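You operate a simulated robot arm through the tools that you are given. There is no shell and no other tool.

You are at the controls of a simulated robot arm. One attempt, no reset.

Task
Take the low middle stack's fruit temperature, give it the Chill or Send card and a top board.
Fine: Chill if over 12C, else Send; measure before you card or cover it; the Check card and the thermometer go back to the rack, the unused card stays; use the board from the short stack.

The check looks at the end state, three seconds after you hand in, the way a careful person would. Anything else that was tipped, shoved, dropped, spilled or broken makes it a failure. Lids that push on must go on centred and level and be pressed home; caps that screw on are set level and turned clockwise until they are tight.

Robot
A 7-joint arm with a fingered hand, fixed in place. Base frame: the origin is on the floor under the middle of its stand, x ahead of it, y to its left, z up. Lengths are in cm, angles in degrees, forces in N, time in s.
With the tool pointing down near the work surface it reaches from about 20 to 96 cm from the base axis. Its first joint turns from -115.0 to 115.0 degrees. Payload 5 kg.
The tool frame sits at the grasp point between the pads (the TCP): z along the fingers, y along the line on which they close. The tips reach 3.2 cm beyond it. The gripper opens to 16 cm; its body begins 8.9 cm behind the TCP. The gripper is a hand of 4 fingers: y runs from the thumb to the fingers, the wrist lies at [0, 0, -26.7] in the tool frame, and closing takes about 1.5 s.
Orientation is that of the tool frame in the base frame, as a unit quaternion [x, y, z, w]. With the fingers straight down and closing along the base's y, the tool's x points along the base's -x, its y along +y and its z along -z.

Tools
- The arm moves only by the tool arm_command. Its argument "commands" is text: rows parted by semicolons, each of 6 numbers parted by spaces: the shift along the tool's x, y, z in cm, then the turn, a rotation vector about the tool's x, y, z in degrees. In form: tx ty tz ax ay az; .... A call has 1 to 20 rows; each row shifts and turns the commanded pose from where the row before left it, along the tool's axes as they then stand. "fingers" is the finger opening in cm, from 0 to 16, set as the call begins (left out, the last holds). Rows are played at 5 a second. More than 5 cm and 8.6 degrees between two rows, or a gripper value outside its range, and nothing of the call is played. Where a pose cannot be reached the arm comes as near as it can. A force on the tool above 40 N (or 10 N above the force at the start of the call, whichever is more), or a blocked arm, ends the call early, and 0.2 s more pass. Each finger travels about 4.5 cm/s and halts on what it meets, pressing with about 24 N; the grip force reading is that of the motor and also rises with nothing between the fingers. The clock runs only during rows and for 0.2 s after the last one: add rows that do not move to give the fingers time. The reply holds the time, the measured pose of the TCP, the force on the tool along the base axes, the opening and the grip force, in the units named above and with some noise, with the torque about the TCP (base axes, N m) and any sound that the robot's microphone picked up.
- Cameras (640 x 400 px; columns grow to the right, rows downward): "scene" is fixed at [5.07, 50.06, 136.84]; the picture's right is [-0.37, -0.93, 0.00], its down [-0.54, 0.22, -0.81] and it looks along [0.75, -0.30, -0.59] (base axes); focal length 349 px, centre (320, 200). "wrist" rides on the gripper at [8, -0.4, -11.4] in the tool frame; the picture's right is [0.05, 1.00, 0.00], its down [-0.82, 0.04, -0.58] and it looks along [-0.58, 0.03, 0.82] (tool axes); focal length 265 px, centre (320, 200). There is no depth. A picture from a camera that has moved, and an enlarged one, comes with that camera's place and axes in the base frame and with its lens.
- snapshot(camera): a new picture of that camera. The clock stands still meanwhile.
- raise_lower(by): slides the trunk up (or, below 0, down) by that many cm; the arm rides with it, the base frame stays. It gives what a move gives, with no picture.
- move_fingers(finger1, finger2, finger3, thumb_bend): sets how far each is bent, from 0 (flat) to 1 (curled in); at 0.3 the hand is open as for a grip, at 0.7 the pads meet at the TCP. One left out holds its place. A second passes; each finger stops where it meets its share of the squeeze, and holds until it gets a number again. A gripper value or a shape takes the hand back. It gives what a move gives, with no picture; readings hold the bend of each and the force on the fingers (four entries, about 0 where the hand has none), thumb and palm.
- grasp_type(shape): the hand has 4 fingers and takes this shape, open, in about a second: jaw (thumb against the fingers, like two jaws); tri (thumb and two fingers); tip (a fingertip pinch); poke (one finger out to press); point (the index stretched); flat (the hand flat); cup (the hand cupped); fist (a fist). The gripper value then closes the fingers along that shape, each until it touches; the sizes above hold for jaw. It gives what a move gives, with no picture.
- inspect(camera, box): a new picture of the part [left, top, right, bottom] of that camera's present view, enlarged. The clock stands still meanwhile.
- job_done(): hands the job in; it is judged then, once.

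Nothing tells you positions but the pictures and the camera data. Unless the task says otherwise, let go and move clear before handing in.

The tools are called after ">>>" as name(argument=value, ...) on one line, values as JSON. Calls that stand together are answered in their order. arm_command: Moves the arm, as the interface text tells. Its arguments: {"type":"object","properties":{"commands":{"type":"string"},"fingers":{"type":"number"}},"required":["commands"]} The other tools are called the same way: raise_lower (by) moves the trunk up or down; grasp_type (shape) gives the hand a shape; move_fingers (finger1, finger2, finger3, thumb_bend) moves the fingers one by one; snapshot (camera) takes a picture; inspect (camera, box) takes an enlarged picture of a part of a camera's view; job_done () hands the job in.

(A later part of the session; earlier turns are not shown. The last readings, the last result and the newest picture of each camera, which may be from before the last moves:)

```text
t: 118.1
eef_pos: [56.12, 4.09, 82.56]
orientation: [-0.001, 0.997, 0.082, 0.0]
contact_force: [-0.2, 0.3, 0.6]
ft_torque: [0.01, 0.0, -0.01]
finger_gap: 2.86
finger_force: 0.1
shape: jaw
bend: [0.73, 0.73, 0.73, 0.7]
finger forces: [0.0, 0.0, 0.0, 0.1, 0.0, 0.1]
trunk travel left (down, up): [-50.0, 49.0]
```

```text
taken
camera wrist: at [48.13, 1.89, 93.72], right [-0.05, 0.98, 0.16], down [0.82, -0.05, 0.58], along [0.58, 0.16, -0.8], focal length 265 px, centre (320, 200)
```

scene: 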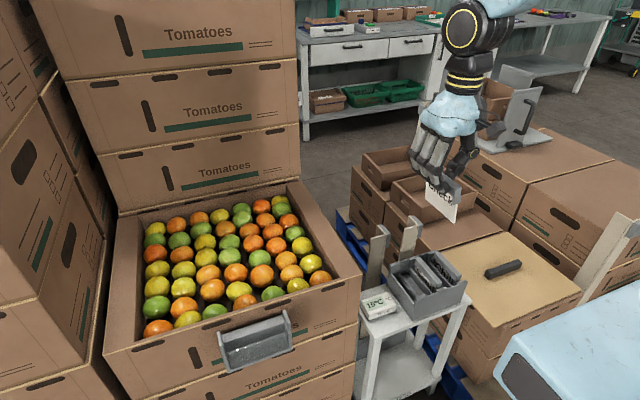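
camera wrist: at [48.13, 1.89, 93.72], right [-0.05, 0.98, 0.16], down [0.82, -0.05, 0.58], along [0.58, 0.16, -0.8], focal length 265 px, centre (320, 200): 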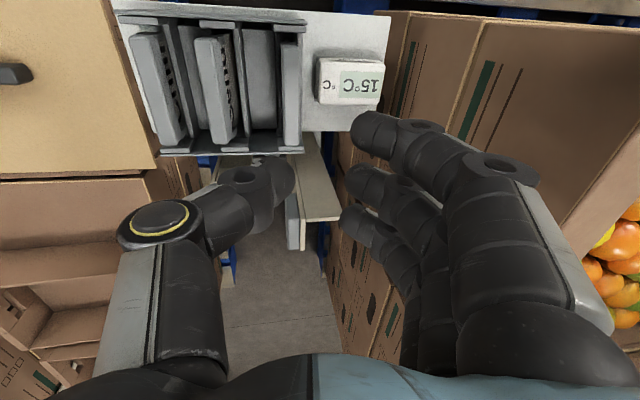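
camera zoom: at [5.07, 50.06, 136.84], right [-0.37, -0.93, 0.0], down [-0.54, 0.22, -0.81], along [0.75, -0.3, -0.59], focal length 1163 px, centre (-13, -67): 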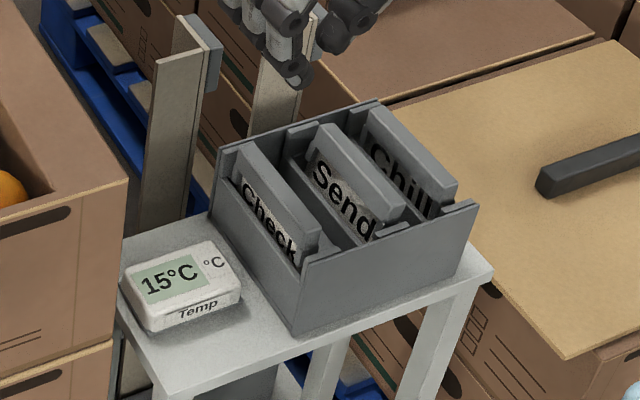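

Check is seated in its slot, Send leans a little but remains in its slot, and the thermometer reads 15 °C on the cart. Now I'll level the hand and move over the Chill card.

>>> arm_command(commands="0 0 0 4.7 0 0;0 0 0 4.7 0 0;0 -4.5 -1 0 0 0;0 -4.5 0 0 0 0;0 -4 0 0 0 0;0 0 0 0 0 0", fingers=4)

>>> snapshot(camera="wrist")

>>> inspect(camera="wrist", box=[230, 20, 430, 160])

>>> inspect(camera="scene", box=[370, 210, 490, 310])

```text
t: 119.5
eef_pos: [56.23, -9.4, 83.51]
orientation: [-0.001, 1.0, 0.001, -0.001]
contact_force: [0.7, 0.1, -0.7]
ft_torque: [-0.01, -0.01, 0.02]
finger_gap: 3.97
finger_force: 0.1
shape: jaw
bend: [0.73, 0.73, 0.73, 0.7]
finger forces: [0.1, 0.0, 0.0, 0.0, 0.0, 0.0]
trunk travel left (down, up): [-50.0, 49.0]
```

```text
taken
camera wrist: at [48.27, -9.77, 94.76], right [-0.05, 1.0, 0.0], down [0.82, 0.04, 0.58], along [0.58, 0.03, -0.82], focal length 265 px, centre (320, 200)
```

wrist: 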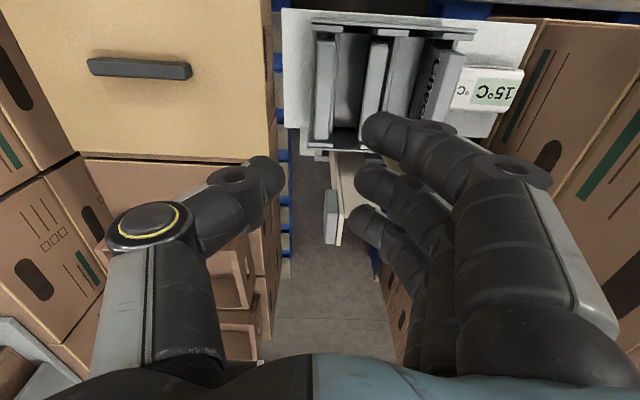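

```text
2.86 times, centred on (330, 90) of wrist
camera zoom: at [48.27, -9.77, 94.76], right [-0.05, 1.0, 0.0], down [0.82, 0.04, 0.58], along [0.58, 0.03, -0.82], focal length 758 px, centre (291, 514)
```

zoom: 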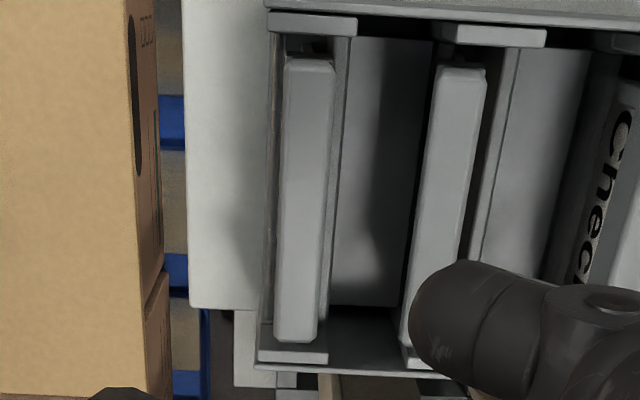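

```text
4.00 times, centred on (430, 260) of scene
camera zoom: at [5.07, 50.06, 136.84], right [-0.37, -0.93, 0.0], down [-0.54, 0.22, -0.81], along [0.75, -0.3, -0.59], focal length 1395 px, centre (-120, -40)
```

zoom: 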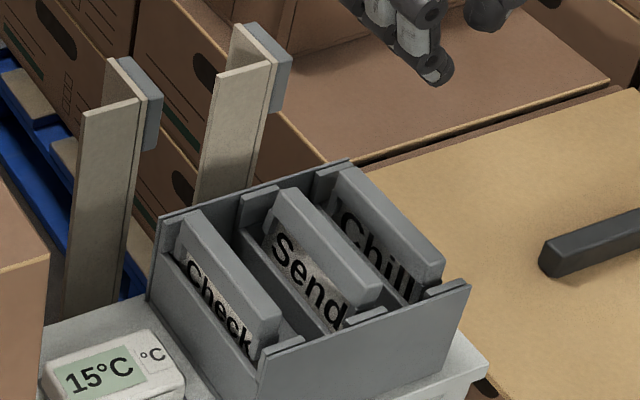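

Chill's bar is centred near (55.8, −8.88), and Send's bar edge is at y≈−4.4. I'll use a 3.2 cm opening and descend over Chill.

>>> arm_command(commands="0.2 0.5 3 0 0 0;0 0 3.5 0 0 0;0 0 3.5 0 0 0;0 0 3.5 0 0 0;0 0 0 0 0 0", fingers=3.2)

>>> inspect(camera="wrist", box=[220, 60, 440, 260])

>>> inspect(camera="scene", box=[380, 200, 500, 310])

```text
t: 120.7
eef_pos: [56.1, -9.04, 69.91]
orientation: [0.0, 1.0, 0.001, 0.0]
contact_force: [-0.4, -0.3, -0.1]
ft_torque: [0.04, 0.01, 0.0]
finger_gap: 3.24
finger_force: 0.1
shape: jaw
bend: [0.73, 0.73, 0.73, 0.7]
finger forces: [0.0, 0.0, 0.0, 0.0, 0.0, 0.0]
trunk travel left (down, up): [-50.0, 49.0]
```

```text
2.00 times, centred on (330, 160) of wrist
camera zoom: at [48.09, -9.42, 81.27], right [-0.05, 1.0, 0.0], down [0.82, 0.04, 0.58], along [0.58, 0.03, -0.82], focal length 531 px, centre (300, 280)
```

zoom: 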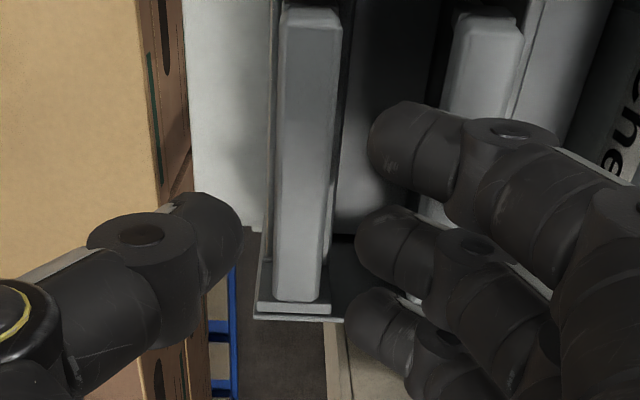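

```text
3.64 times, centred on (440, 255) of scene
camera zoom: at [5.07, 50.06, 136.84], right [-0.37, -0.93, 0.0], down [-0.54, 0.22, -0.81], along [0.75, -0.3, -0.59], focal length 1268 px, centre (-116, 0)
```

zoom: 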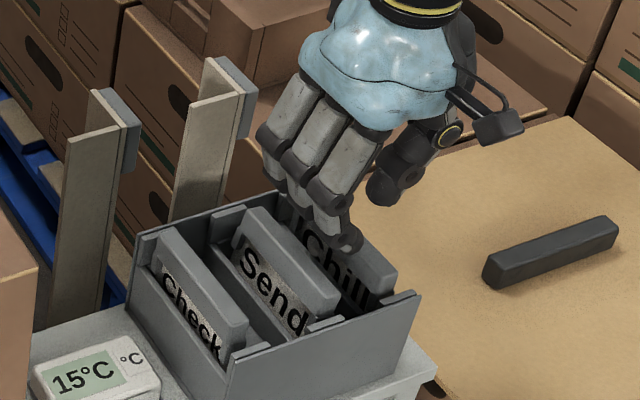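

>>> arm_command(commands="0 0 1.5 0 0 0;0 0 1.5 0 0 0;0 0 0.8 0 0 0;0 0 0 0 0 0")

>>> inspect(camera="wrist", box=[220, 60, 440, 260])

>>> inspect(camera="scene", box=[380, 200, 500, 310])

```text
t: 121.7
eef_pos: [55.86, -9.04, 66.13]
orientation: [-0.001, 1.0, 0.001, 0.0]
contact_force: [0.8, -0.5, -0.2]
ft_torque: [-0.02, 0.02, 0.02]
finger_gap: 3.25
finger_force: 0.0
shape: jaw
bend: [0.73, 0.73, 0.73, 0.7]
finger forces: [0.0, 0.0, 0.0, 0.0, 0.1, 0.0]
trunk travel left (down, up): [-50.0, 49.0]
```

```text
2.00 times, centred on (330, 160) of wrist
camera zoom: at [47.93, -9.35, 77.5], right [-0.05, 1.0, 0.0], down [0.82, 0.04, 0.58], along [0.58, 0.03, -0.82], focal length 531 px, centre (300, 280)
```

zoom: 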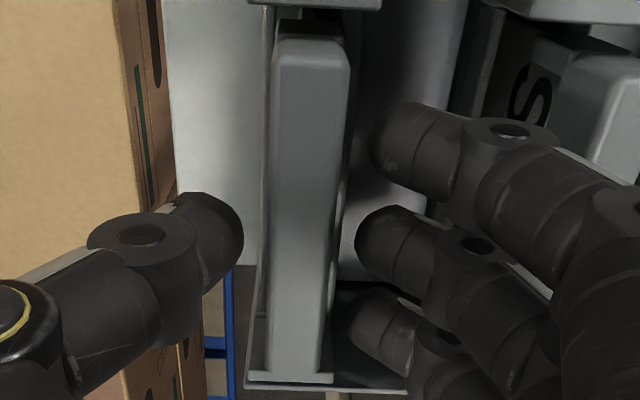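

```text
3.64 times, centred on (440, 255) of scene
camera zoom: at [5.07, 50.06, 136.84], right [-0.37, -0.93, 0.0], down [-0.54, 0.22, -0.81], along [0.75, -0.3, -0.59], focal length 1268 px, centre (-116, 0)
```

zoom: 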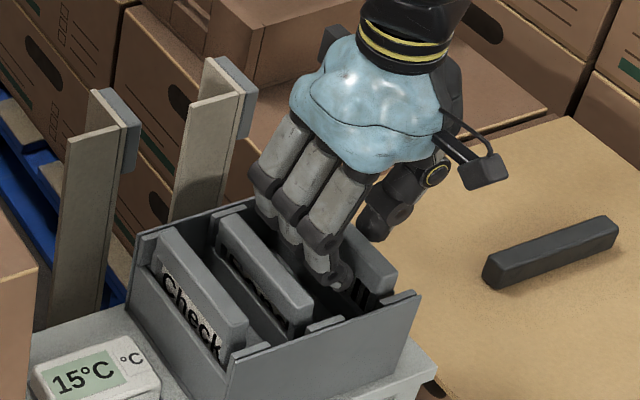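

>>> arm_command(commands="0 0.15 0.4 0 0 0;0 0 0.4 0 0 0;0 0 0 0 0 0")

>>> arm_command(commands="0 0 0 0 0 0;0 0 0 0 0 0;0 0 0 0 0 0;0 0 0 0 0 0;0 0 0 0 0 0;0 0 0 0 0 0", fingers=0.5)

>>> inspect(camera="wrist", box=[220, 60, 440, 260])

>>> inspect(camera="scene", box=[380, 200, 500, 310])

```text
t: 122.5
eef_pos: [55.98, -8.8, 65.45]
orientation: [0.0, 1.0, 0.001, -0.001]
contact_force: [-0.4, 0.1, 0.1]
ft_torque: [0.0, 0.0, 0.02]
finger_gap: 3.24
finger_force: 0.0
shape: jaw
bend: [0.73, 0.73, 0.73, 0.7]
finger forces: [0.0, 0.0, 0.0, 0.0, 0.1, 0.0]
trunk travel left (down, up): [-50.0, 49.0]
```

```text
t: 123.9
eef_pos: [55.97, -8.87, 65.46]
orientation: [-0.001, 1.0, 0.001, -0.001]
contact_force: [0.5, -0.1, -0.2]
ft_torque: [0.05, 0.0, 0.0]
finger_gap: 1.27
finger_force: 23.8
shape: jaw
bend: [0.71, 0.71, 0.71, 0.7]
finger forces: [7.1, 7.1, 7.1, 0.0, 21.3, 0.1]
trunk travel left (down, up): [-50.0, 49.0]
```

```text
2.00 times, centred on (330, 160) of wrist
camera zoom: at [47.94, -9.24, 76.68], right [-0.05, 1.0, 0.0], down [0.82, 0.04, 0.58], along [0.58, 0.03, -0.82], focal length 531 px, centre (300, 280)
```

zoom: 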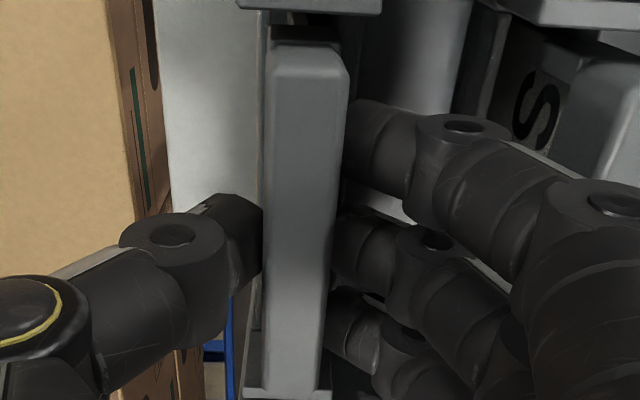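

```text
3.64 times, centred on (440, 255) of scene
camera zoom: at [5.07, 50.06, 136.84], right [-0.37, -0.93, 0.0], down [-0.54, 0.22, -0.81], along [0.75, -0.3, -0.59], focal length 1268 px, centre (-116, 0)
```

zoom: 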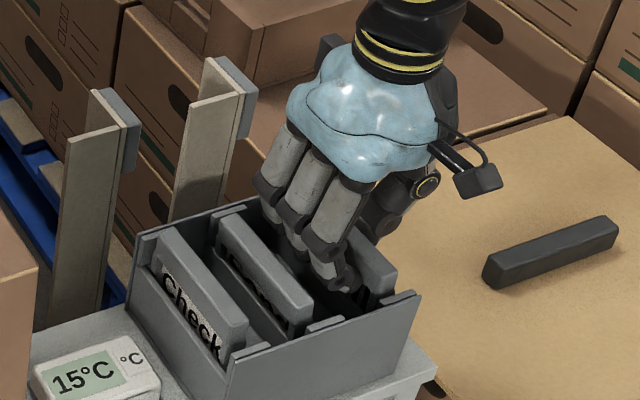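

Chill is gripped. Lifting it straight up out of the rack.

>>> arm_command(commands="0 0 -0.5 0 0 0;0 0 -1 0 0 0;0 0 -2 0 0 0;0 0 -2.5 0 0 0;0 0 -2.5 0 0 0;0 0 -2.5 0 0 0;0 0 -4 0 0 0;0 0 -4 0 0 0;0 0 -4 0 0 0;0 0 -4 0 0 0;0 0 -4 0 0 0;0 0 -4 0 0 0;0 0 0 0 0 0")

>>> inspect(camera="scene", box=[340, 220, 500, 340])

>>> snapshot(camera="wrist")

>>> snapshot(camera="scene")

```text
t: 126.7
eef_pos: [56.22, -8.91, 100.1]
orientation: [0.0, 1.0, 0.001, -0.001]
contact_force: [-0.2, 0.1, -0.2]
ft_torque: [-0.02, 0.0, -0.02]
finger_gap: 1.26
finger_force: 23.7
shape: jaw
bend: [0.71, 0.71, 0.71, 0.7]
finger forces: [7.2, 7.1, 7.0, 0.0, 21.3, 0.0]
trunk travel left (down, up): [-50.0, 49.0]
```

```text
3.33 times, centred on (420, 280) of scene
camera zoom: at [5.07, 50.06, 136.84], right [-0.37, -0.93, 0.0], down [-0.54, 0.22, -0.81], along [0.75, -0.3, -0.59], focal length 1163 px, centre (-13, -67)
```

zoom: 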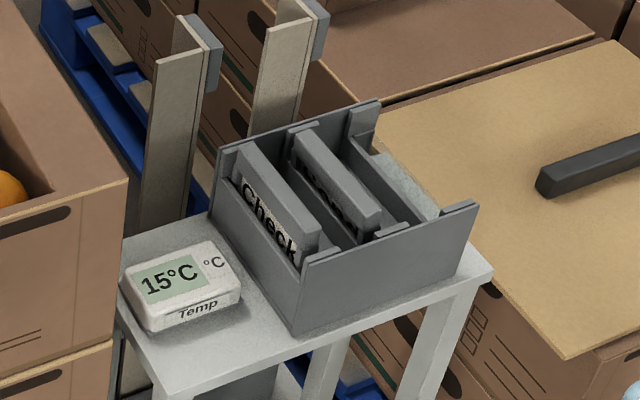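

```text
taken
camera wrist: at [48.24, -9.29, 111.43], right [-0.05, 1.0, 0.0], down [0.81, 0.04, 0.58], along [0.58, 0.03, -0.82], focal length 265 px, centre (320, 200)
```

wrist: 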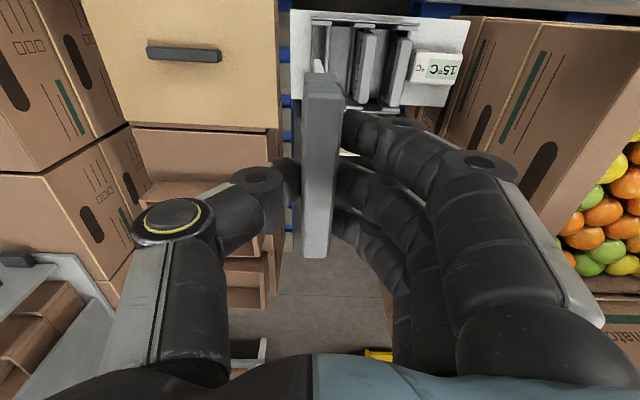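

```text
taken
```

scene: 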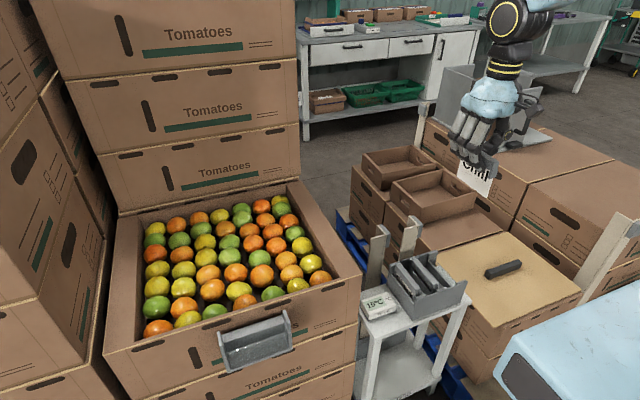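

Chill is in hand, with Check, Send and the thermometer all on the rack and cart. I'll turn the hand and carry Chill to above the crate's card pocket.

>>> arm_command(commands="0 0 0 0 0 -8.5;0 0 0 0 0 -8.5;0 0 0 0 0 -8.5;0 0 0 0 0 -8.5;0 0 0 0 0 -8.5;0 0 0 0 0 -8.5;0 0 0 0 0 -8.5;0 0 0 0 0 -8.5;0 0 0 0 0 -8.5;0 0 0 0 0 -8.5;0 0 0 0 0 -5;0 0 0 0 0 0")

>>> arm_command(commands="-4.3 0.94 0 0 0 0;-4.3 0.94 0 0 0 0;-4.3 0.94 0 0 0 0;-4.3 0.94 0 0 0 0;-4.3 0.94 0 0 0 0;-4.3 0.94 0 0 0 0;-4.3 0.94 0 0 0 0;-4.3 0.94 0 0 0 0;-4.3 0.94 0 0 0 0;-4.3 0.94 0 0 0 0;-4.3 0.94 0 0 0 0;-4.3 0.94 0 0 0 0;-4.3 0.94 0 0 0 0;0 0 0 0 0 0")

>>> snapshot(camera="wrist")

>>> inspect(camera="scene", box=[190, 230, 320, 380])

```text
t: 129.3
eef_pos: [55.92, -8.72, 100.31]
orientation: [0.708, -0.706, -0.001, -0.001]
contact_force: [0.3, -0.5, 0.4]
ft_torque: [0.04, 0.01, -0.04]
finger_gap: 1.26
finger_force: 23.7
shape: jaw
bend: [0.71, 0.71, 0.71, 0.7]
finger forces: [7.1, 7.1, 7.2, 0.0, 21.3, 0.0]
trunk travel left (down, up): [-50.0, 49.0]
```

```text
t: 132.3
eef_pos: [43.38, 47.14, 100.69]
orientation: [-0.707, 0.708, 0.0, 0.0]
contact_force: [-1.3, 0.0, -0.3]
ft_torque: [-0.04, 0.0, 0.0]
finger_gap: 1.28
finger_force: 23.8
shape: jaw
bend: [0.71, 0.71, 0.71, 0.7]
finger forces: [7.0, 7.0, 6.9, 0.0, 21.1, 0.1]
trunk travel left (down, up): [-50.0, 49.0]
```

```text
taken
camera wrist: at [43.83, 39.08, 111.98], right [-1.0, -0.05, 0.0], down [-0.04, 0.81, 0.58], along [-0.03, 0.58, -0.82], focal length 265 px, centre (320, 200)
```

wrist: 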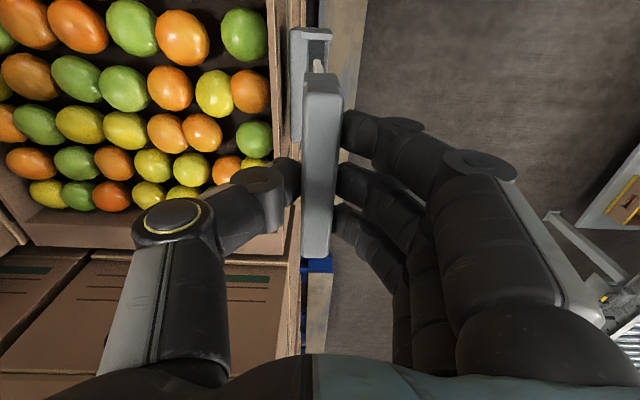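

```text
2.67 times, centred on (255, 305) of scene
camera zoom: at [5.07, 50.06, 136.84], right [-0.37, -0.93, 0.0], down [-0.54, 0.22, -0.81], along [0.75, -0.3, -0.59], focal length 930 px, centre (493, -80)
```

zoom: 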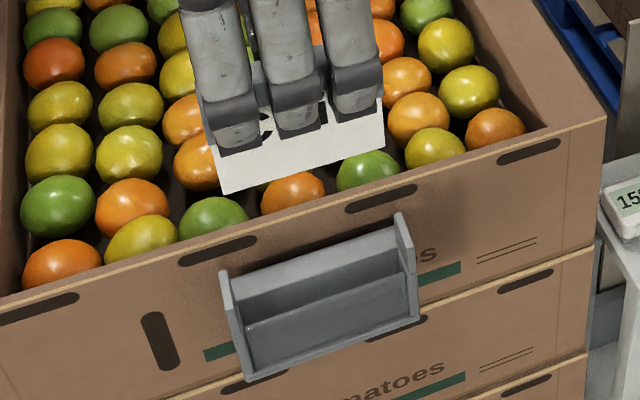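

>>> inspect(camera="scene", box=[210, 295, 300, 375])

>>> inspect(camera="wrist", box=[260, 10, 370, 120])

>>> inspect(camera="wrist", box=[260, 60, 380, 270])

```text
5.00 times, centred on (255, 335) of scene
camera zoom: at [5.07, 50.06, 136.84], right [-0.37, -0.93, 0.0], down [-0.54, 0.22, -0.81], along [0.75, -0.3, -0.59], focal length 1744 px, centre (645, -475)
```

zoom: 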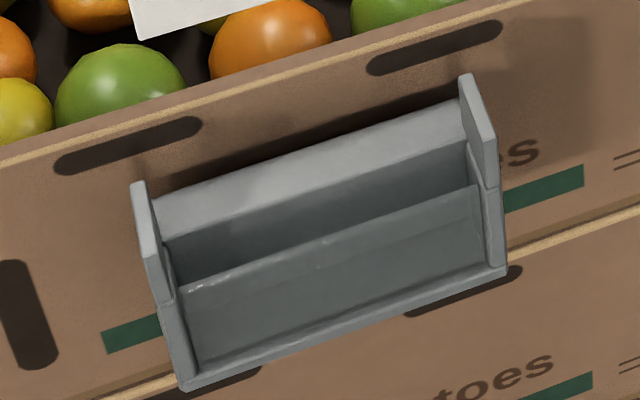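

```text
3.64 times, centred on (315, 65) of wrist
camera zoom: at [43.83, 39.08, 111.98], right [-1.0, -0.05, 0.0], down [-0.04, 0.81, 0.58], along [-0.03, 0.58, -0.82], focal length 965 px, centre (338, 691)
```

zoom: 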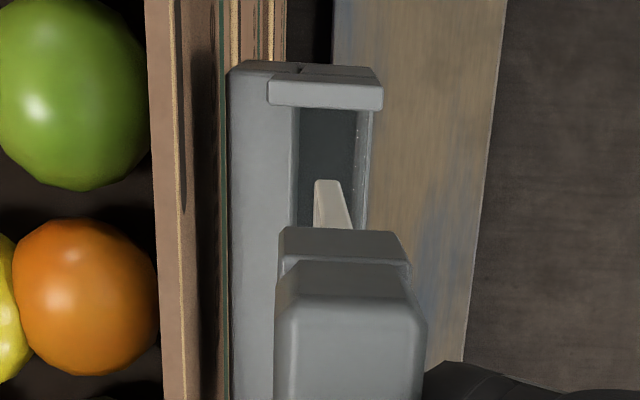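

```text
1.90 times, centred on (320, 165) of wrist
camera zoom: at [43.83, 39.08, 111.98], right [-1.0, -0.05, 0.0], down [-0.04, 0.81, 0.58], along [-0.03, 0.58, -0.82], focal length 506 px, centre (320, 267)
```

zoom: 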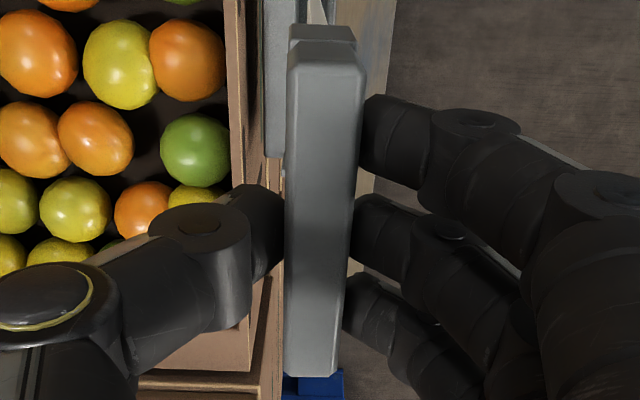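

The pocket cavity spans x≈43.0–44.8 between ears at y≈41.5 and 52.1. The Chill plate needs about 2.5° of straightening and a small shift. I'll do that and lower partway.

>>> arm_command(commands="0 0 0 -2.5 0 0;0 -0.45 0 0 0 0;0 -0.13 3 0 0 0;0 -0.13 3 0 0 0;0 0 0 0 0 0")

>>> inspect(camera="wrist", box=[260, 10, 370, 120])

>>> inspect(camera="scene", box=[200, 275, 310, 375])

```text
t: 133.5
eef_pos: [44.05, 47.03, 94.51]
orientation: [0.707, -0.707, -0.016, 0.015]
contact_force: [0.7, 0.7, -1.0]
ft_torque: [-0.01, -0.01, -0.01]
finger_gap: 1.24
finger_force: 24.0
shape: jaw
bend: [0.71, 0.71, 0.71, 0.7]
finger forces: [7.0, 7.0, 7.0, 0.0, 21.2, 0.1]
trunk travel left (down, up): [-50.0, 49.0]
```

```text
3.64 times, centred on (315, 65) of wrist
camera zoom: at [45.06, 39.01, 105.85], right [-1.0, -0.05, 0.04], down [-0.02, 0.81, 0.58], along [-0.07, 0.58, -0.81], focal length 965 px, centre (338, 691)
```

zoom: 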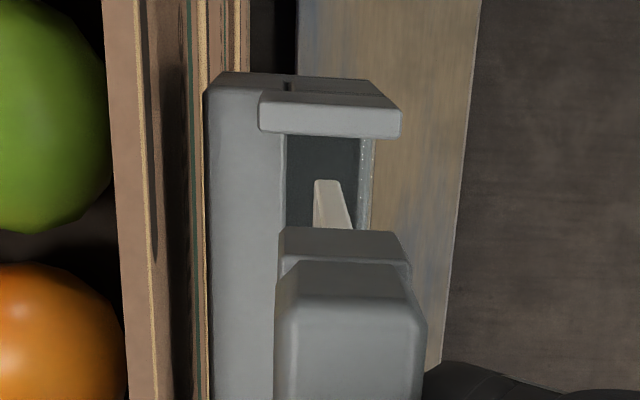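

```text
4.00 times, centred on (255, 325) of scene
camera zoom: at [5.07, 50.06, 136.84], right [-0.37, -0.93, 0.0], down [-0.54, 0.22, -0.81], along [0.75, -0.3, -0.59], focal length 1395 px, centre (580, -300)
```

zoom: 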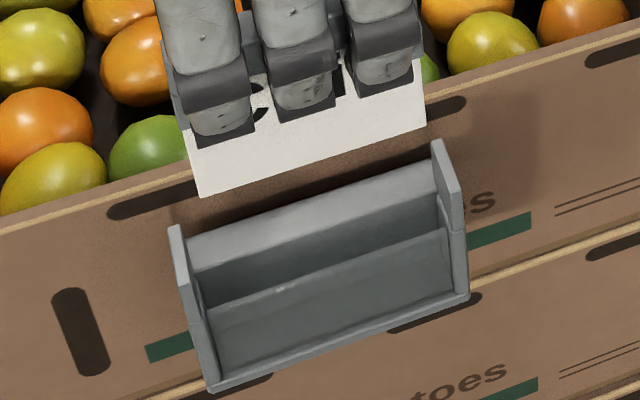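

>>> arm_command(commands="-0.05 0.1 1.5 0 0 0;0 -0.07 1.5 0 0 0;0 -0.07 1.5 0 0 0;0 0 0 0 0 0")

>>> inspect(camera="wrist", box=[260, 10, 370, 120])

>>> inspect(camera="scene", box=[200, 275, 310, 375])

```text
t: 134.5
eef_pos: [43.96, 47.21, 89.87]
orientation: [0.707, -0.706, -0.016, 0.015]
contact_force: [0.0, 0.0, 0.2]
ft_torque: [-0.02, 0.0, 0.01]
finger_gap: 1.26
finger_force: 24.2
shape: jaw
bend: [0.71, 0.71, 0.71, 0.7]
finger forces: [7.0, 7.0, 7.0, 0.0, 21.2, 0.1]
trunk travel left (down, up): [-50.0, 49.0]
```

```text
3.64 times, centred on (315, 65) of wrist
camera zoom: at [44.97, 39.25, 101.17], right [-1.0, -0.05, 0.04], down [-0.02, 0.81, 0.58], along [-0.07, 0.58, -0.81], focal length 965 px, centre (338, 691)
```

zoom: 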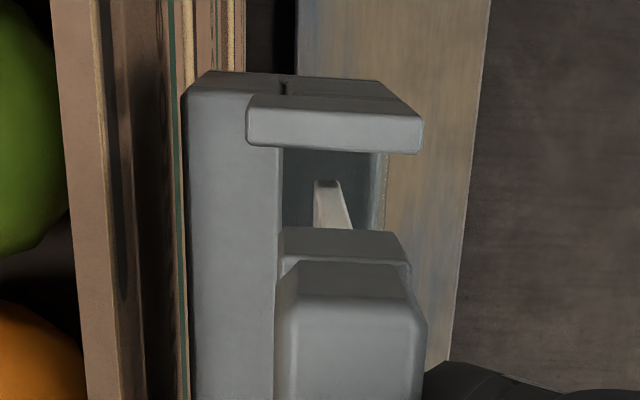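

```text
4.00 times, centred on (255, 325) of scene
camera zoom: at [5.07, 50.06, 136.84], right [-0.37, -0.93, 0.0], down [-0.54, 0.22, -0.81], along [0.75, -0.3, -0.59], focal length 1395 px, centre (580, -300)
```

zoom: 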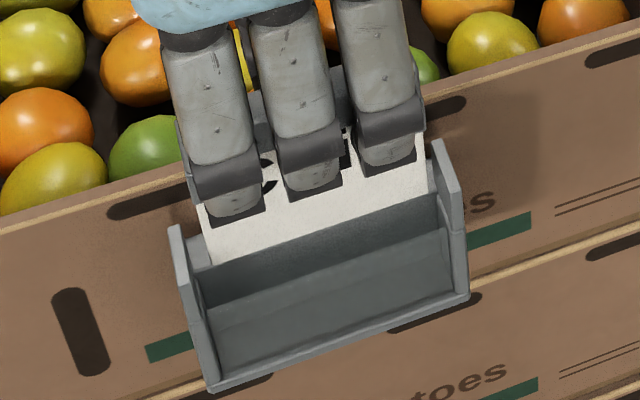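

>>> arm_command(commands="-0.2 -0.05 1 0 0 0;0 -0.04 1 0 0 0;0 -0.04 1 0 0 0;0 0 0 0 0 0")

>>> inspect(camera="wrist", box=[220, 30, 420, 200])

>>> inspect(camera="scene", box=[200, 275, 310, 375])

```text
t: 135.5
eef_pos: [43.91, 47.35, 86.97]
orientation: [0.707, -0.706, -0.016, 0.014]
contact_force: [0.3, -0.6, -0.9]
ft_torque: [0.01, -0.02, -0.03]
finger_gap: 1.25
finger_force: 23.6
shape: jaw
bend: [0.71, 0.71, 0.71, 0.7]
finger forces: [6.9, 6.9, 7.0, 0.0, 21.0, 0.1]
trunk travel left (down, up): [-50.0, 49.0]
```

```text
2.35 times, centred on (320, 115) of wrist
camera zoom: at [44.98, 39.48, 98.25], right [-1.0, -0.05, 0.04], down [-0.02, 0.81, 0.58], along [-0.07, 0.58, -0.81], focal length 624 px, centre (320, 400)
```

zoom: 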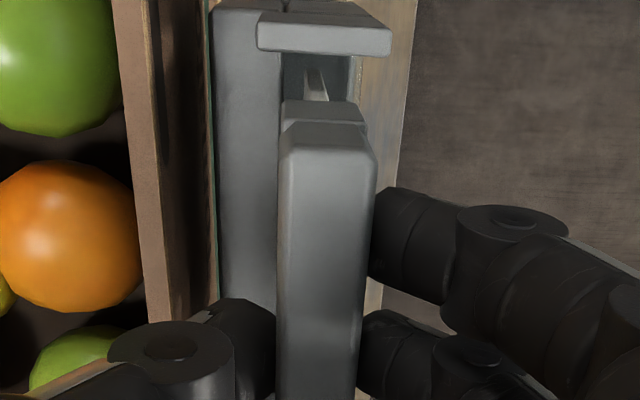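

```text
4.00 times, centred on (255, 325) of scene
camera zoom: at [5.07, 50.06, 136.84], right [-0.37, -0.93, 0.0], down [-0.54, 0.22, -0.81], along [0.75, -0.3, -0.59], focal length 1395 px, centre (580, -300)
```

zoom: 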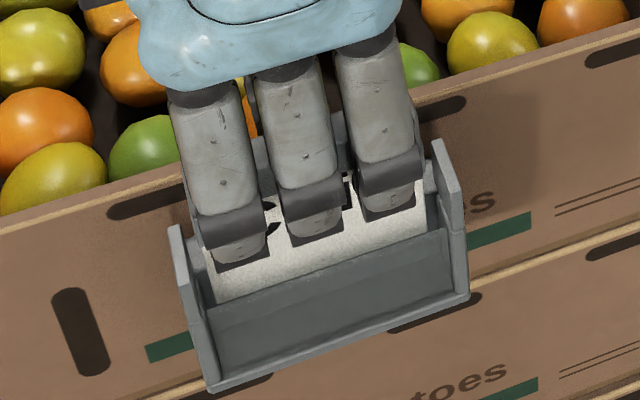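

>>> arm_command(commands="0 -0.04 1 0 0 0;0 -0.04 1 0 0 0;0 0 0 0 0 0")

>>> arm_command(commands="0 -0.02 0.5 0 0 0;0 0 0 0 0 0")

>>> inspect(camera="scene", box=[200, 275, 310, 375])

>>> inspect(camera="wrist", box=[220, 30, 420, 200])

```text
t: 136.3
eef_pos: [43.92, 47.63, 84.92]
orientation: [-0.707, 0.707, 0.016, -0.014]
contact_force: [-0.2, -0.2, -0.8]
ft_torque: [-0.02, -0.01, 0.01]
finger_gap: 1.28
finger_force: 23.9
shape: jaw
bend: [0.71, 0.71, 0.71, 0.7]
finger forces: [6.9, 7.1, 7.0, 0.0, 21.0, 0.1]
trunk travel left (down, up): [-50.0, 49.0]
```

```text
t: 136.9
eef_pos: [43.99, 47.52, 84.55]
orientation: [0.707, -0.707, -0.017, 0.015]
contact_force: [-0.5, 0.3, -1.4]
ft_torque: [0.02, 0.0, 0.0]
finger_gap: 1.24
finger_force: 23.9
shape: jaw
bend: [0.71, 0.71, 0.71, 0.7]
finger forces: [7.0, 7.0, 7.1, 0.0, 21.1, 0.1]
trunk travel left (down, up): [-50.0, 49.0]
```

```text
4.00 times, centred on (255, 325) of scene
camera zoom: at [5.07, 50.06, 136.84], right [-0.37, -0.93, 0.0], down [-0.54, 0.22, -0.81], along [0.75, -0.3, -0.59], focal length 1395 px, centre (580, -300)
```

zoom: 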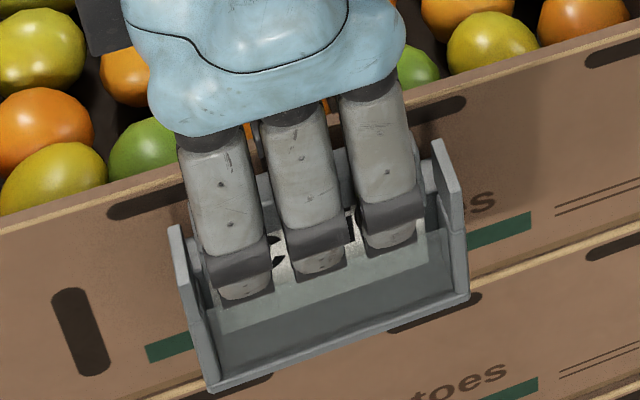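

```text
2.35 times, centred on (320, 115) of wrist
camera zoom: at [44.98, 39.59, 95.77], right [-1.0, -0.05, 0.04], down [-0.02, 0.81, 0.58], along [-0.07, 0.58, -0.81], focal length 624 px, centre (320, 400)
```

zoom: 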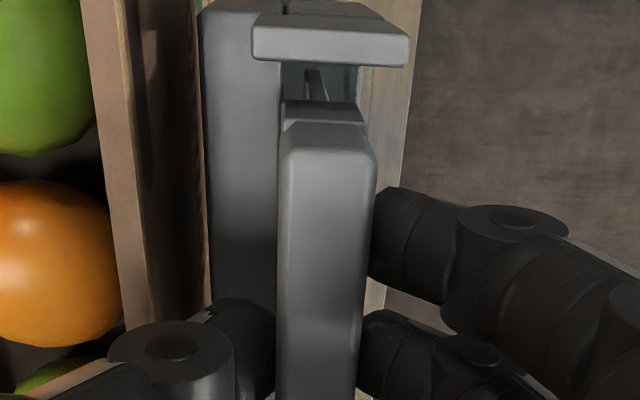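

>>> arm_command(commands="0 -0.02 0.5 0 0 0;0 0 0 0 0 0")

>>> arm_command(commands="0 -0.02 0.3 0 0 0;0 0 0 0 0 0")

>>> arm_command(commands="0 -0.01 0.3 0 0 0;0 0 0 0 0 0")

>>> inspect(camera="scene", box=[200, 275, 310, 375])

```text
t: 137.5
eef_pos: [43.94, 47.5, 84.02]
orientation: [0.708, -0.706, -0.016, 0.014]
contact_force: [-6.4, -0.7, 8.6]
ft_torque: [0.02, -0.21, -0.01]
finger_gap: 1.29
finger_force: 24.1
shape: jaw
bend: [0.71, 0.71, 0.71, 0.7]
finger forces: [9.2, 9.3, 9.2, 0.0, 39.1, 0.0]
trunk travel left (down, up): [-50.0, 49.0]
```

```text
t: 138.1
eef_pos: [43.81, 47.48, 83.72]
orientation: [0.707, -0.707, -0.015, 0.015]
contact_force: [-10.3, 3.2, 14.5]
ft_torque: [0.08, -0.35, 0.09]
finger_gap: 1.32
finger_force: 24.2
shape: jaw
bend: [0.71, 0.71, 0.71, 0.7]
finger forces: [9.9, 9.9, 9.9, 0.0, 46.7, 0.1]
trunk travel left (down, up): [-50.0, 49.0]
```

```text
t: 138.7
eef_pos: [43.76, 47.53, 83.34]
orientation: [0.708, -0.706, -0.015, 0.013]
contact_force: [-14.0, 2.2, 23.1]
ft_torque: [-0.01, -0.6, 0.06]
finger_gap: 1.36
finger_force: 23.9
shape: jaw
bend: [0.71, 0.71, 0.71, 0.7]
finger forces: [10.7, 10.6, 10.7, 0.0, 56.1, 0.0]
trunk travel left (down, up): [-50.0, 49.0]
```

```text
4.00 times, centred on (255, 325) of scene
camera zoom: at [5.07, 50.06, 136.84], right [-0.37, -0.93, 0.0], down [-0.54, 0.22, -0.81], along [0.75, -0.3, -0.59], focal length 1395 px, centre (580, -300)
```

zoom: 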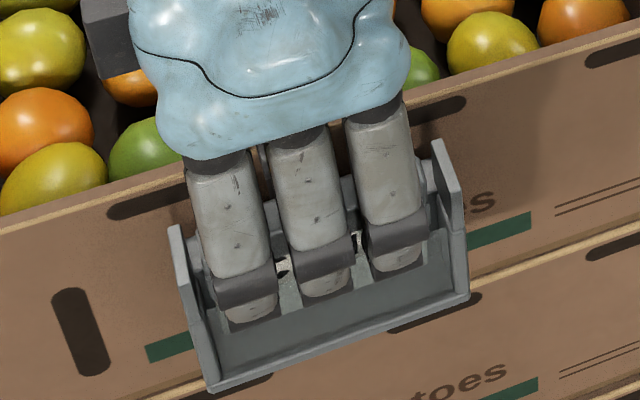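

The thumb is rubbing the crate rim, and the card is about at its seated height (TCP z≈83.3 as expected). I'll ease up slightly and open the fingers a little so it can drop home.

>>> arm_command(commands="0 0.01 -0.2 0 0 0;0 0 0 0 0 0;0 0 0 0 0 0;0 0 0 0 0 0;0 0 0 0 0 0", fingers=2.6)

>>> inspect(camera="scene", box=[200, 275, 310, 375])

>>> inspect(camera="wrist", box=[220, 30, 420, 200])

```text
t: 139.9
eef_pos: [43.89, 47.38, 83.47]
orientation: [0.707, -0.707, -0.015, 0.015]
contact_force: [-11.0, -0.1, 1.7]
ft_torque: [0.02, 0.06, -0.01]
finger_gap: 2.24
finger_force: 0.0
shape: jaw
bend: [0.72, 0.72, 0.72, 0.71]
finger forces: [0.3, 0.3, 0.3, 0.0, 11.4, 0.1]
trunk travel left (down, up): [-50.0, 49.0]
```

```text
4.00 times, centred on (255, 325) of scene
camera zoom: at [5.07, 50.06, 136.84], right [-0.37, -0.93, 0.0], down [-0.54, 0.22, -0.81], along [0.75, -0.3, -0.59], focal length 1395 px, centre (580, -300)
```

zoom: 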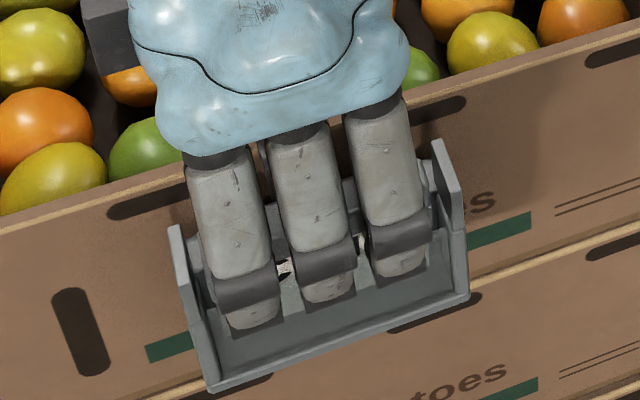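

```text
2.35 times, centred on (320, 115) of wrist
camera zoom: at [44.89, 39.52, 94.72], right [-1.0, -0.05, 0.04], down [-0.02, 0.82, 0.58], along [-0.07, 0.58, -0.81], focal length 624 px, centre (320, 400)
```

zoom: 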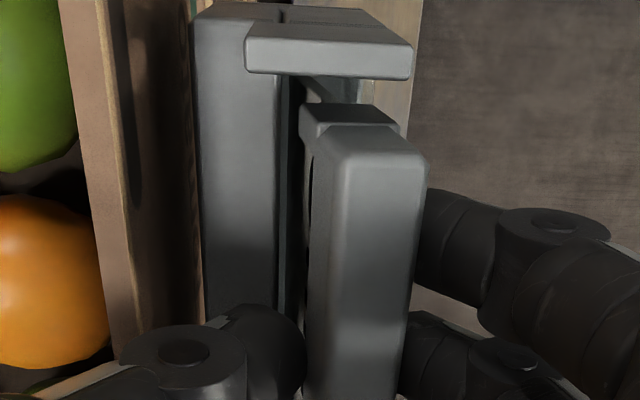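

>>> arm_command(commands="0 0.2 0 0 0 0;0 0.2 0 0 0 0;0 0 0 0 0 0")

>>> inspect(camera="wrist", box=[220, 30, 420, 200])

```text
t: 140.7
eef_pos: [43.61, 47.49, 83.5]
orientation: [-0.706, 0.708, 0.015, -0.015]
contact_force: [-6.7, -0.4, 2.1]
ft_torque: [0.0, 0.03, -0.01]
finger_gap: 2.36
finger_force: 0.0
shape: jaw
bend: [0.72, 0.72, 0.72, 0.71]
finger forces: [0.1, 0.0, 0.0, 0.0, 6.0, 0.1]
trunk travel left (down, up): [-50.0, 49.0]
```

```text
2.35 times, centred on (320, 115) of wrist
camera zoom: at [44.54, 39.51, 94.76], right [-1.0, -0.05, 0.04], down [-0.02, 0.81, 0.58], along [-0.06, 0.58, -0.81], focal length 624 px, centre (320, 400)
```

zoom: 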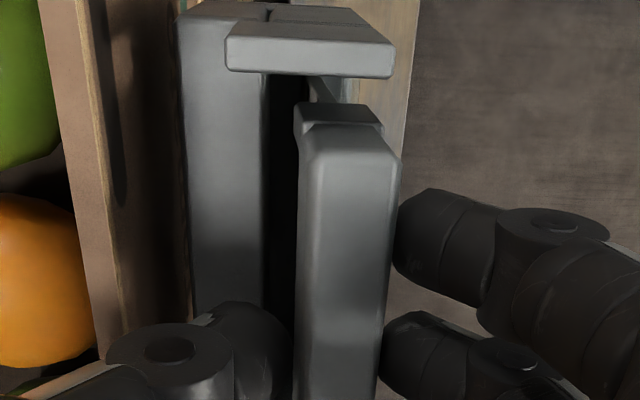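

>>> arm_command(commands="0 0.2 0 0 0 0;0 0.02 -0.5 0 0 0;0 0.04 -1 0 0 0;0 0 0 0 0 0")

>>> inspect(camera="wrist", box=[220, 30, 420, 200])

>>> inspect(camera="scene", box=[200, 275, 310, 375])

```text
t: 141.7
eef_pos: [43.38, 47.55, 84.97]
orientation: [0.708, -0.706, -0.016, 0.015]
contact_force: [0.3, -0.8, -0.1]
ft_torque: [0.0, -0.04, -0.01]
finger_gap: 2.61
finger_force: 0.1
shape: jaw
bend: [0.72, 0.72, 0.72, 0.7]
finger forces: [0.0, 0.0, 0.0, 0.0, 0.0, 0.0]
trunk travel left (down, up): [-50.0, 49.0]
```

```text
2.35 times, centred on (320, 115) of wrist
camera zoom: at [44.31, 39.5, 96.28], right [-1.0, -0.05, 0.04], down [-0.02, 0.81, 0.58], along [-0.07, 0.58, -0.81], focal length 624 px, centre (320, 400)
```

zoom: 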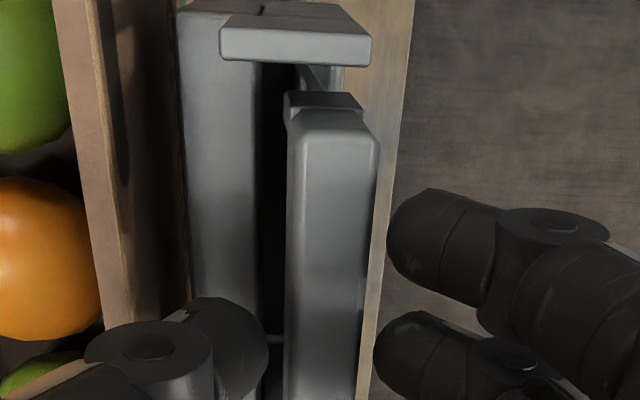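

```text
4.00 times, centred on (255, 325) of scene
camera zoom: at [5.07, 50.06, 136.84], right [-0.37, -0.93, 0.0], down [-0.54, 0.22, -0.81], along [0.75, -0.3, -0.59], focal length 1395 px, centre (580, -300)
```

zoom: 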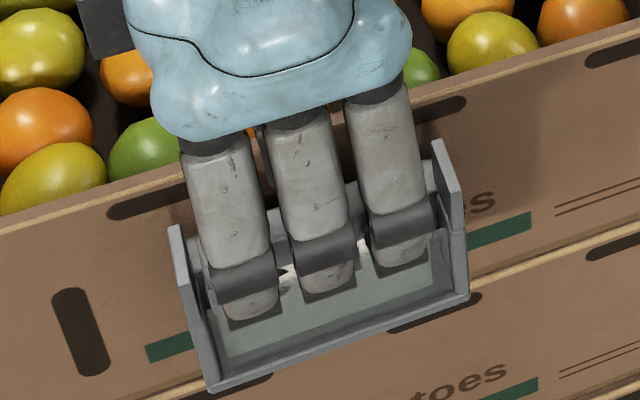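

The card is free and leaning a little outward in the pocket. I'll lift straight up and away to see how it sits.

>>> arm_command(commands="0 0.04 -1 0 0 0;0 0.06 -1.5 0 0 0;0 0.1 -2 0 0 0;0 0.2 -4 0 0 0;0 0.2 -4 0 0 0;0 0 0 0 0 0")

>>> snapshot(camera="wrist")

>>> inspect(camera="scene", box=[200, 275, 310, 375])

>>> inspect(camera="wrist", box=[260, 20, 380, 200])

```text
t: 143.1
eef_pos: [43.28, 47.45, 97.88]
orientation: [0.708, -0.706, -0.016, 0.016]
contact_force: [0.4, 0.4, -0.3]
ft_torque: [0.02, 0.0, -0.04]
finger_gap: 2.6
finger_force: 0.0
shape: jaw
bend: [0.72, 0.72, 0.72, 0.7]
finger forces: [0.1, 0.0, 0.0, 0.1, 0.0, 0.1]
trunk travel left (down, up): [-50.0, 49.0]
```

```text
taken
camera wrist: at [44.28, 39.43, 109.17], right [-1.0, -0.05, 0.04], down [-0.02, 0.81, 0.58], along [-0.07, 0.58, -0.81], focal length 265 px, centre (320, 200)
```

wrist: 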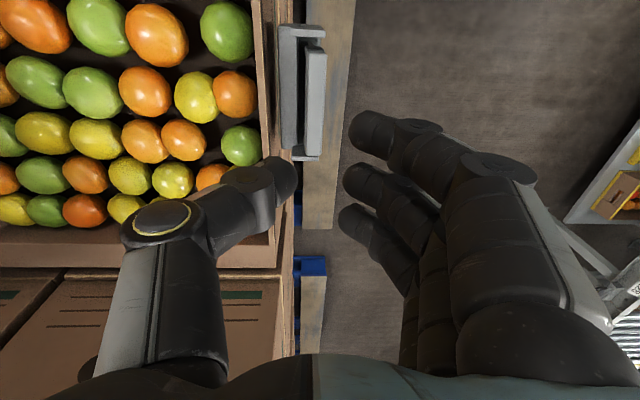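

```text
4.00 times, centred on (255, 325) of scene
camera zoom: at [5.07, 50.06, 136.84], right [-0.37, -0.93, 0.0], down [-0.54, 0.22, -0.81], along [0.75, -0.3, -0.59], focal length 1395 px, centre (580, -300)
```

zoom: 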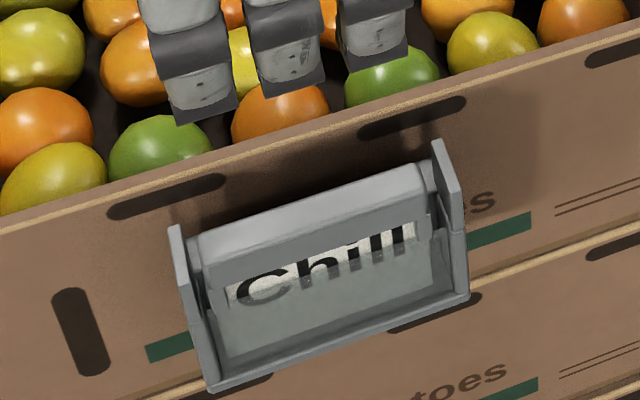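

```text
2.22 times, centred on (320, 110) of wrist
camera zoom: at [44.28, 39.43, 109.17], right [-1.0, -0.05, 0.04], down [-0.02, 0.81, 0.58], along [-0.07, 0.58, -0.81], focal length 590 px, centre (320, 400)
```

zoom: 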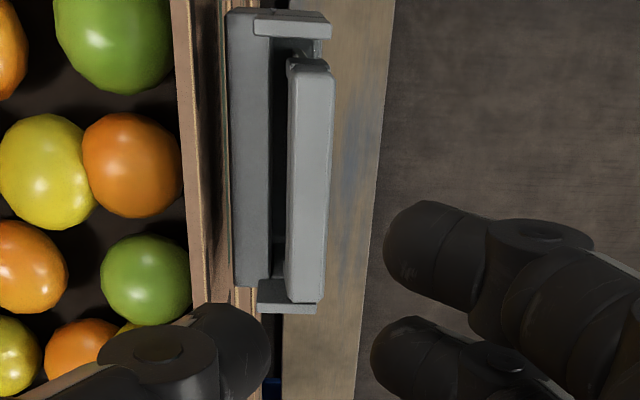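

Chill sits in the pocket between the ears but leans about 6° outward. I'll close the hand and gently nudge its bar back upright from the front.

>>> arm_command(commands="0 0 0 2.5 0 0;0.45 4.1 0 0 0 0;0 0 0 0 0 0;0 0 0 0 0 0;0 0 4 0 0 0;0 0 4 0 0 0;0 0 3 0 0 0;0 0 2 0 0 0;0 0 0 0 0 0", fingers=0)

>>> inspect(camera="wrist", box=[200, 30, 420, 200])

>>> inspect(camera="scene", box=[190, 265, 320, 375])

```text
t: 145.1
eef_pos: [39.53, 46.84, 84.66]
orientation: [-0.707, 0.707, 0.0, 0.0]
contact_force: [0.4, -0.2, 0.1]
ft_torque: [0.01, -0.01, 0.01]
finger_gap: 0.01
finger_force: 24.1
shape: jaw
bend: [0.68, 0.63, 0.68, 0.66]
finger forces: [0.0, 0.1, 0.1, 0.0, 0.0, 0.0]
trunk travel left (down, up): [-50.0, 49.0]
```

```text
2.35 times, centred on (310, 115) of wrist
camera zoom: at [39.98, 38.85, 95.85], right [-1.0, -0.05, 0.0], down [-0.04, 0.81, 0.58], along [-0.03, 0.58, -0.82], focal length 624 px, centre (344, 400)
```

zoom: 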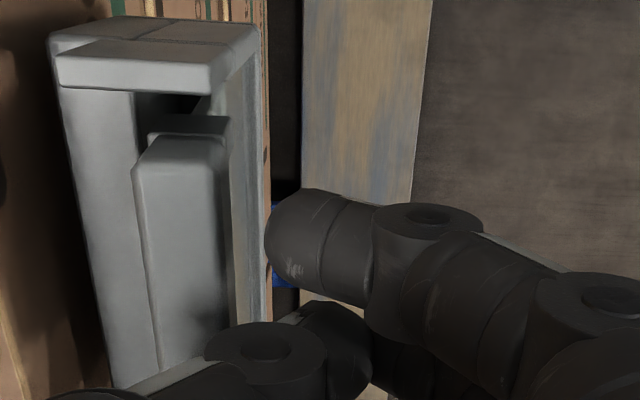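

```text
3.64 times, centred on (255, 320) of scene
camera zoom: at [5.07, 50.06, 136.84], right [-0.37, -0.93, 0.0], down [-0.54, 0.22, -0.81], along [0.75, -0.3, -0.59], focal length 1268 px, centre (556, -236)
```

zoom: 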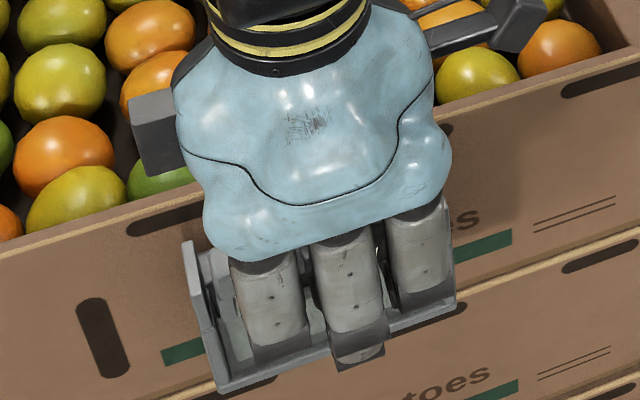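

>>> arm_command(commands="0 -0.4 0 0 0 0;0 -0.4 0 0 0 0;0 0 0 0 0 0")

>>> arm_command(commands="0 -0.4 0 0 0 0;0 0 0 0 0 0")

>>> inspect(camera="wrist", box=[200, 30, 420, 200])

```text
t: 145.9
eef_pos: [40.05, 46.86, 84.57]
orientation: [0.708, -0.706, -0.001, -0.001]
contact_force: [0.0, 1.0, -0.4]
ft_torque: [-0.01, 0.01, 0.0]
finger_gap: 0.01
finger_force: 24.0
shape: jaw
bend: [0.68, 0.63, 0.68, 0.66]
finger forces: [0.0, 0.1, 0.1, 0.0, 0.1, 0.0]
trunk travel left (down, up): [-50.0, 49.0]
```

```text
t: 146.5
eef_pos: [40.3, 46.91, 84.56]
orientation: [-0.707, 0.707, 0.001, 0.001]
contact_force: [1.4, 0.5, 0.2]
ft_torque: [0.03, 0.0, -0.01]
finger_gap: 0.01
finger_force: 23.8
shape: jaw
bend: [0.68, 0.63, 0.68, 0.66]
finger forces: [0.0, 0.1, 0.0, 0.1, 0.0, 0.0]
trunk travel left (down, up): [-50.0, 49.0]
```

```text
2.35 times, centred on (310, 115) of wrist
camera zoom: at [40.94, 38.92, 95.83], right [-1.0, -0.05, 0.0], down [-0.04, 0.81, 0.58], along [-0.03, 0.58, -0.82], focal length 624 px, centre (344, 400)
```

zoom: 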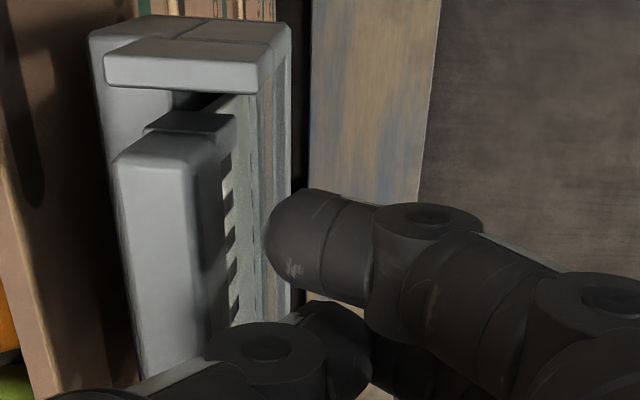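

The card has tipped back to stand at almost exactly where Check stood (bar x≈43.3–45.2). I'll back off and check it.

>>> arm_command(commands="0 1 0 0 0 0;0 1 0 0 0 0;0 0 -4 0 0 0;0 0 -4 0 0 0;0 0 -4 0 0 0;0 0 0 0 0 0")

>>> inspect(camera="scene", box=[200, 275, 310, 375])

>>> snapshot(camera="wrist")

```text
t: 147.9
eef_pos: [38.32, 46.95, 96.31]
orientation: [0.708, -0.706, -0.001, 0.0]
contact_force: [-0.8, 0.1, -0.3]
ft_torque: [0.03, -0.02, -0.03]
finger_gap: 0.0
finger_force: 24.2
shape: jaw
bend: [0.68, 0.63, 0.68, 0.66]
finger forces: [0.1, 0.0, 0.0, 0.0, 0.1, 0.0]
trunk travel left (down, up): [-50.0, 49.0]
```

```text
4.00 times, centred on (255, 325) of scene
camera zoom: at [5.07, 50.06, 136.84], right [-0.37, -0.93, 0.0], down [-0.54, 0.22, -0.81], along [0.75, -0.3, -0.59], focal length 1395 px, centre (580, -300)
```

zoom: 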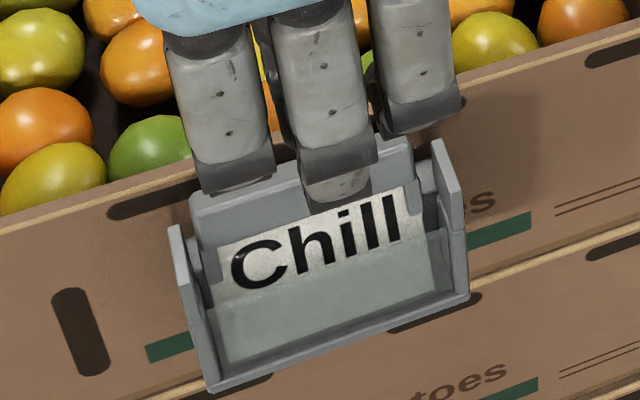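

```text
taken
camera wrist: at [38.79, 38.89, 107.72], right [-1.0, -0.05, 0.0], down [-0.04, 0.81, 0.58], along [-0.03, 0.58, -0.82], focal length 265 px, centre (320, 200)
```

wrist: 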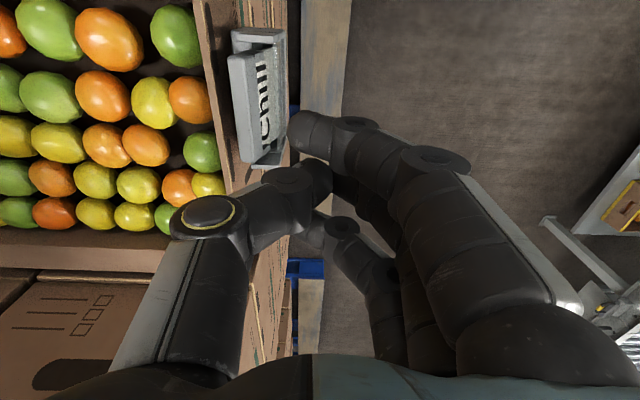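

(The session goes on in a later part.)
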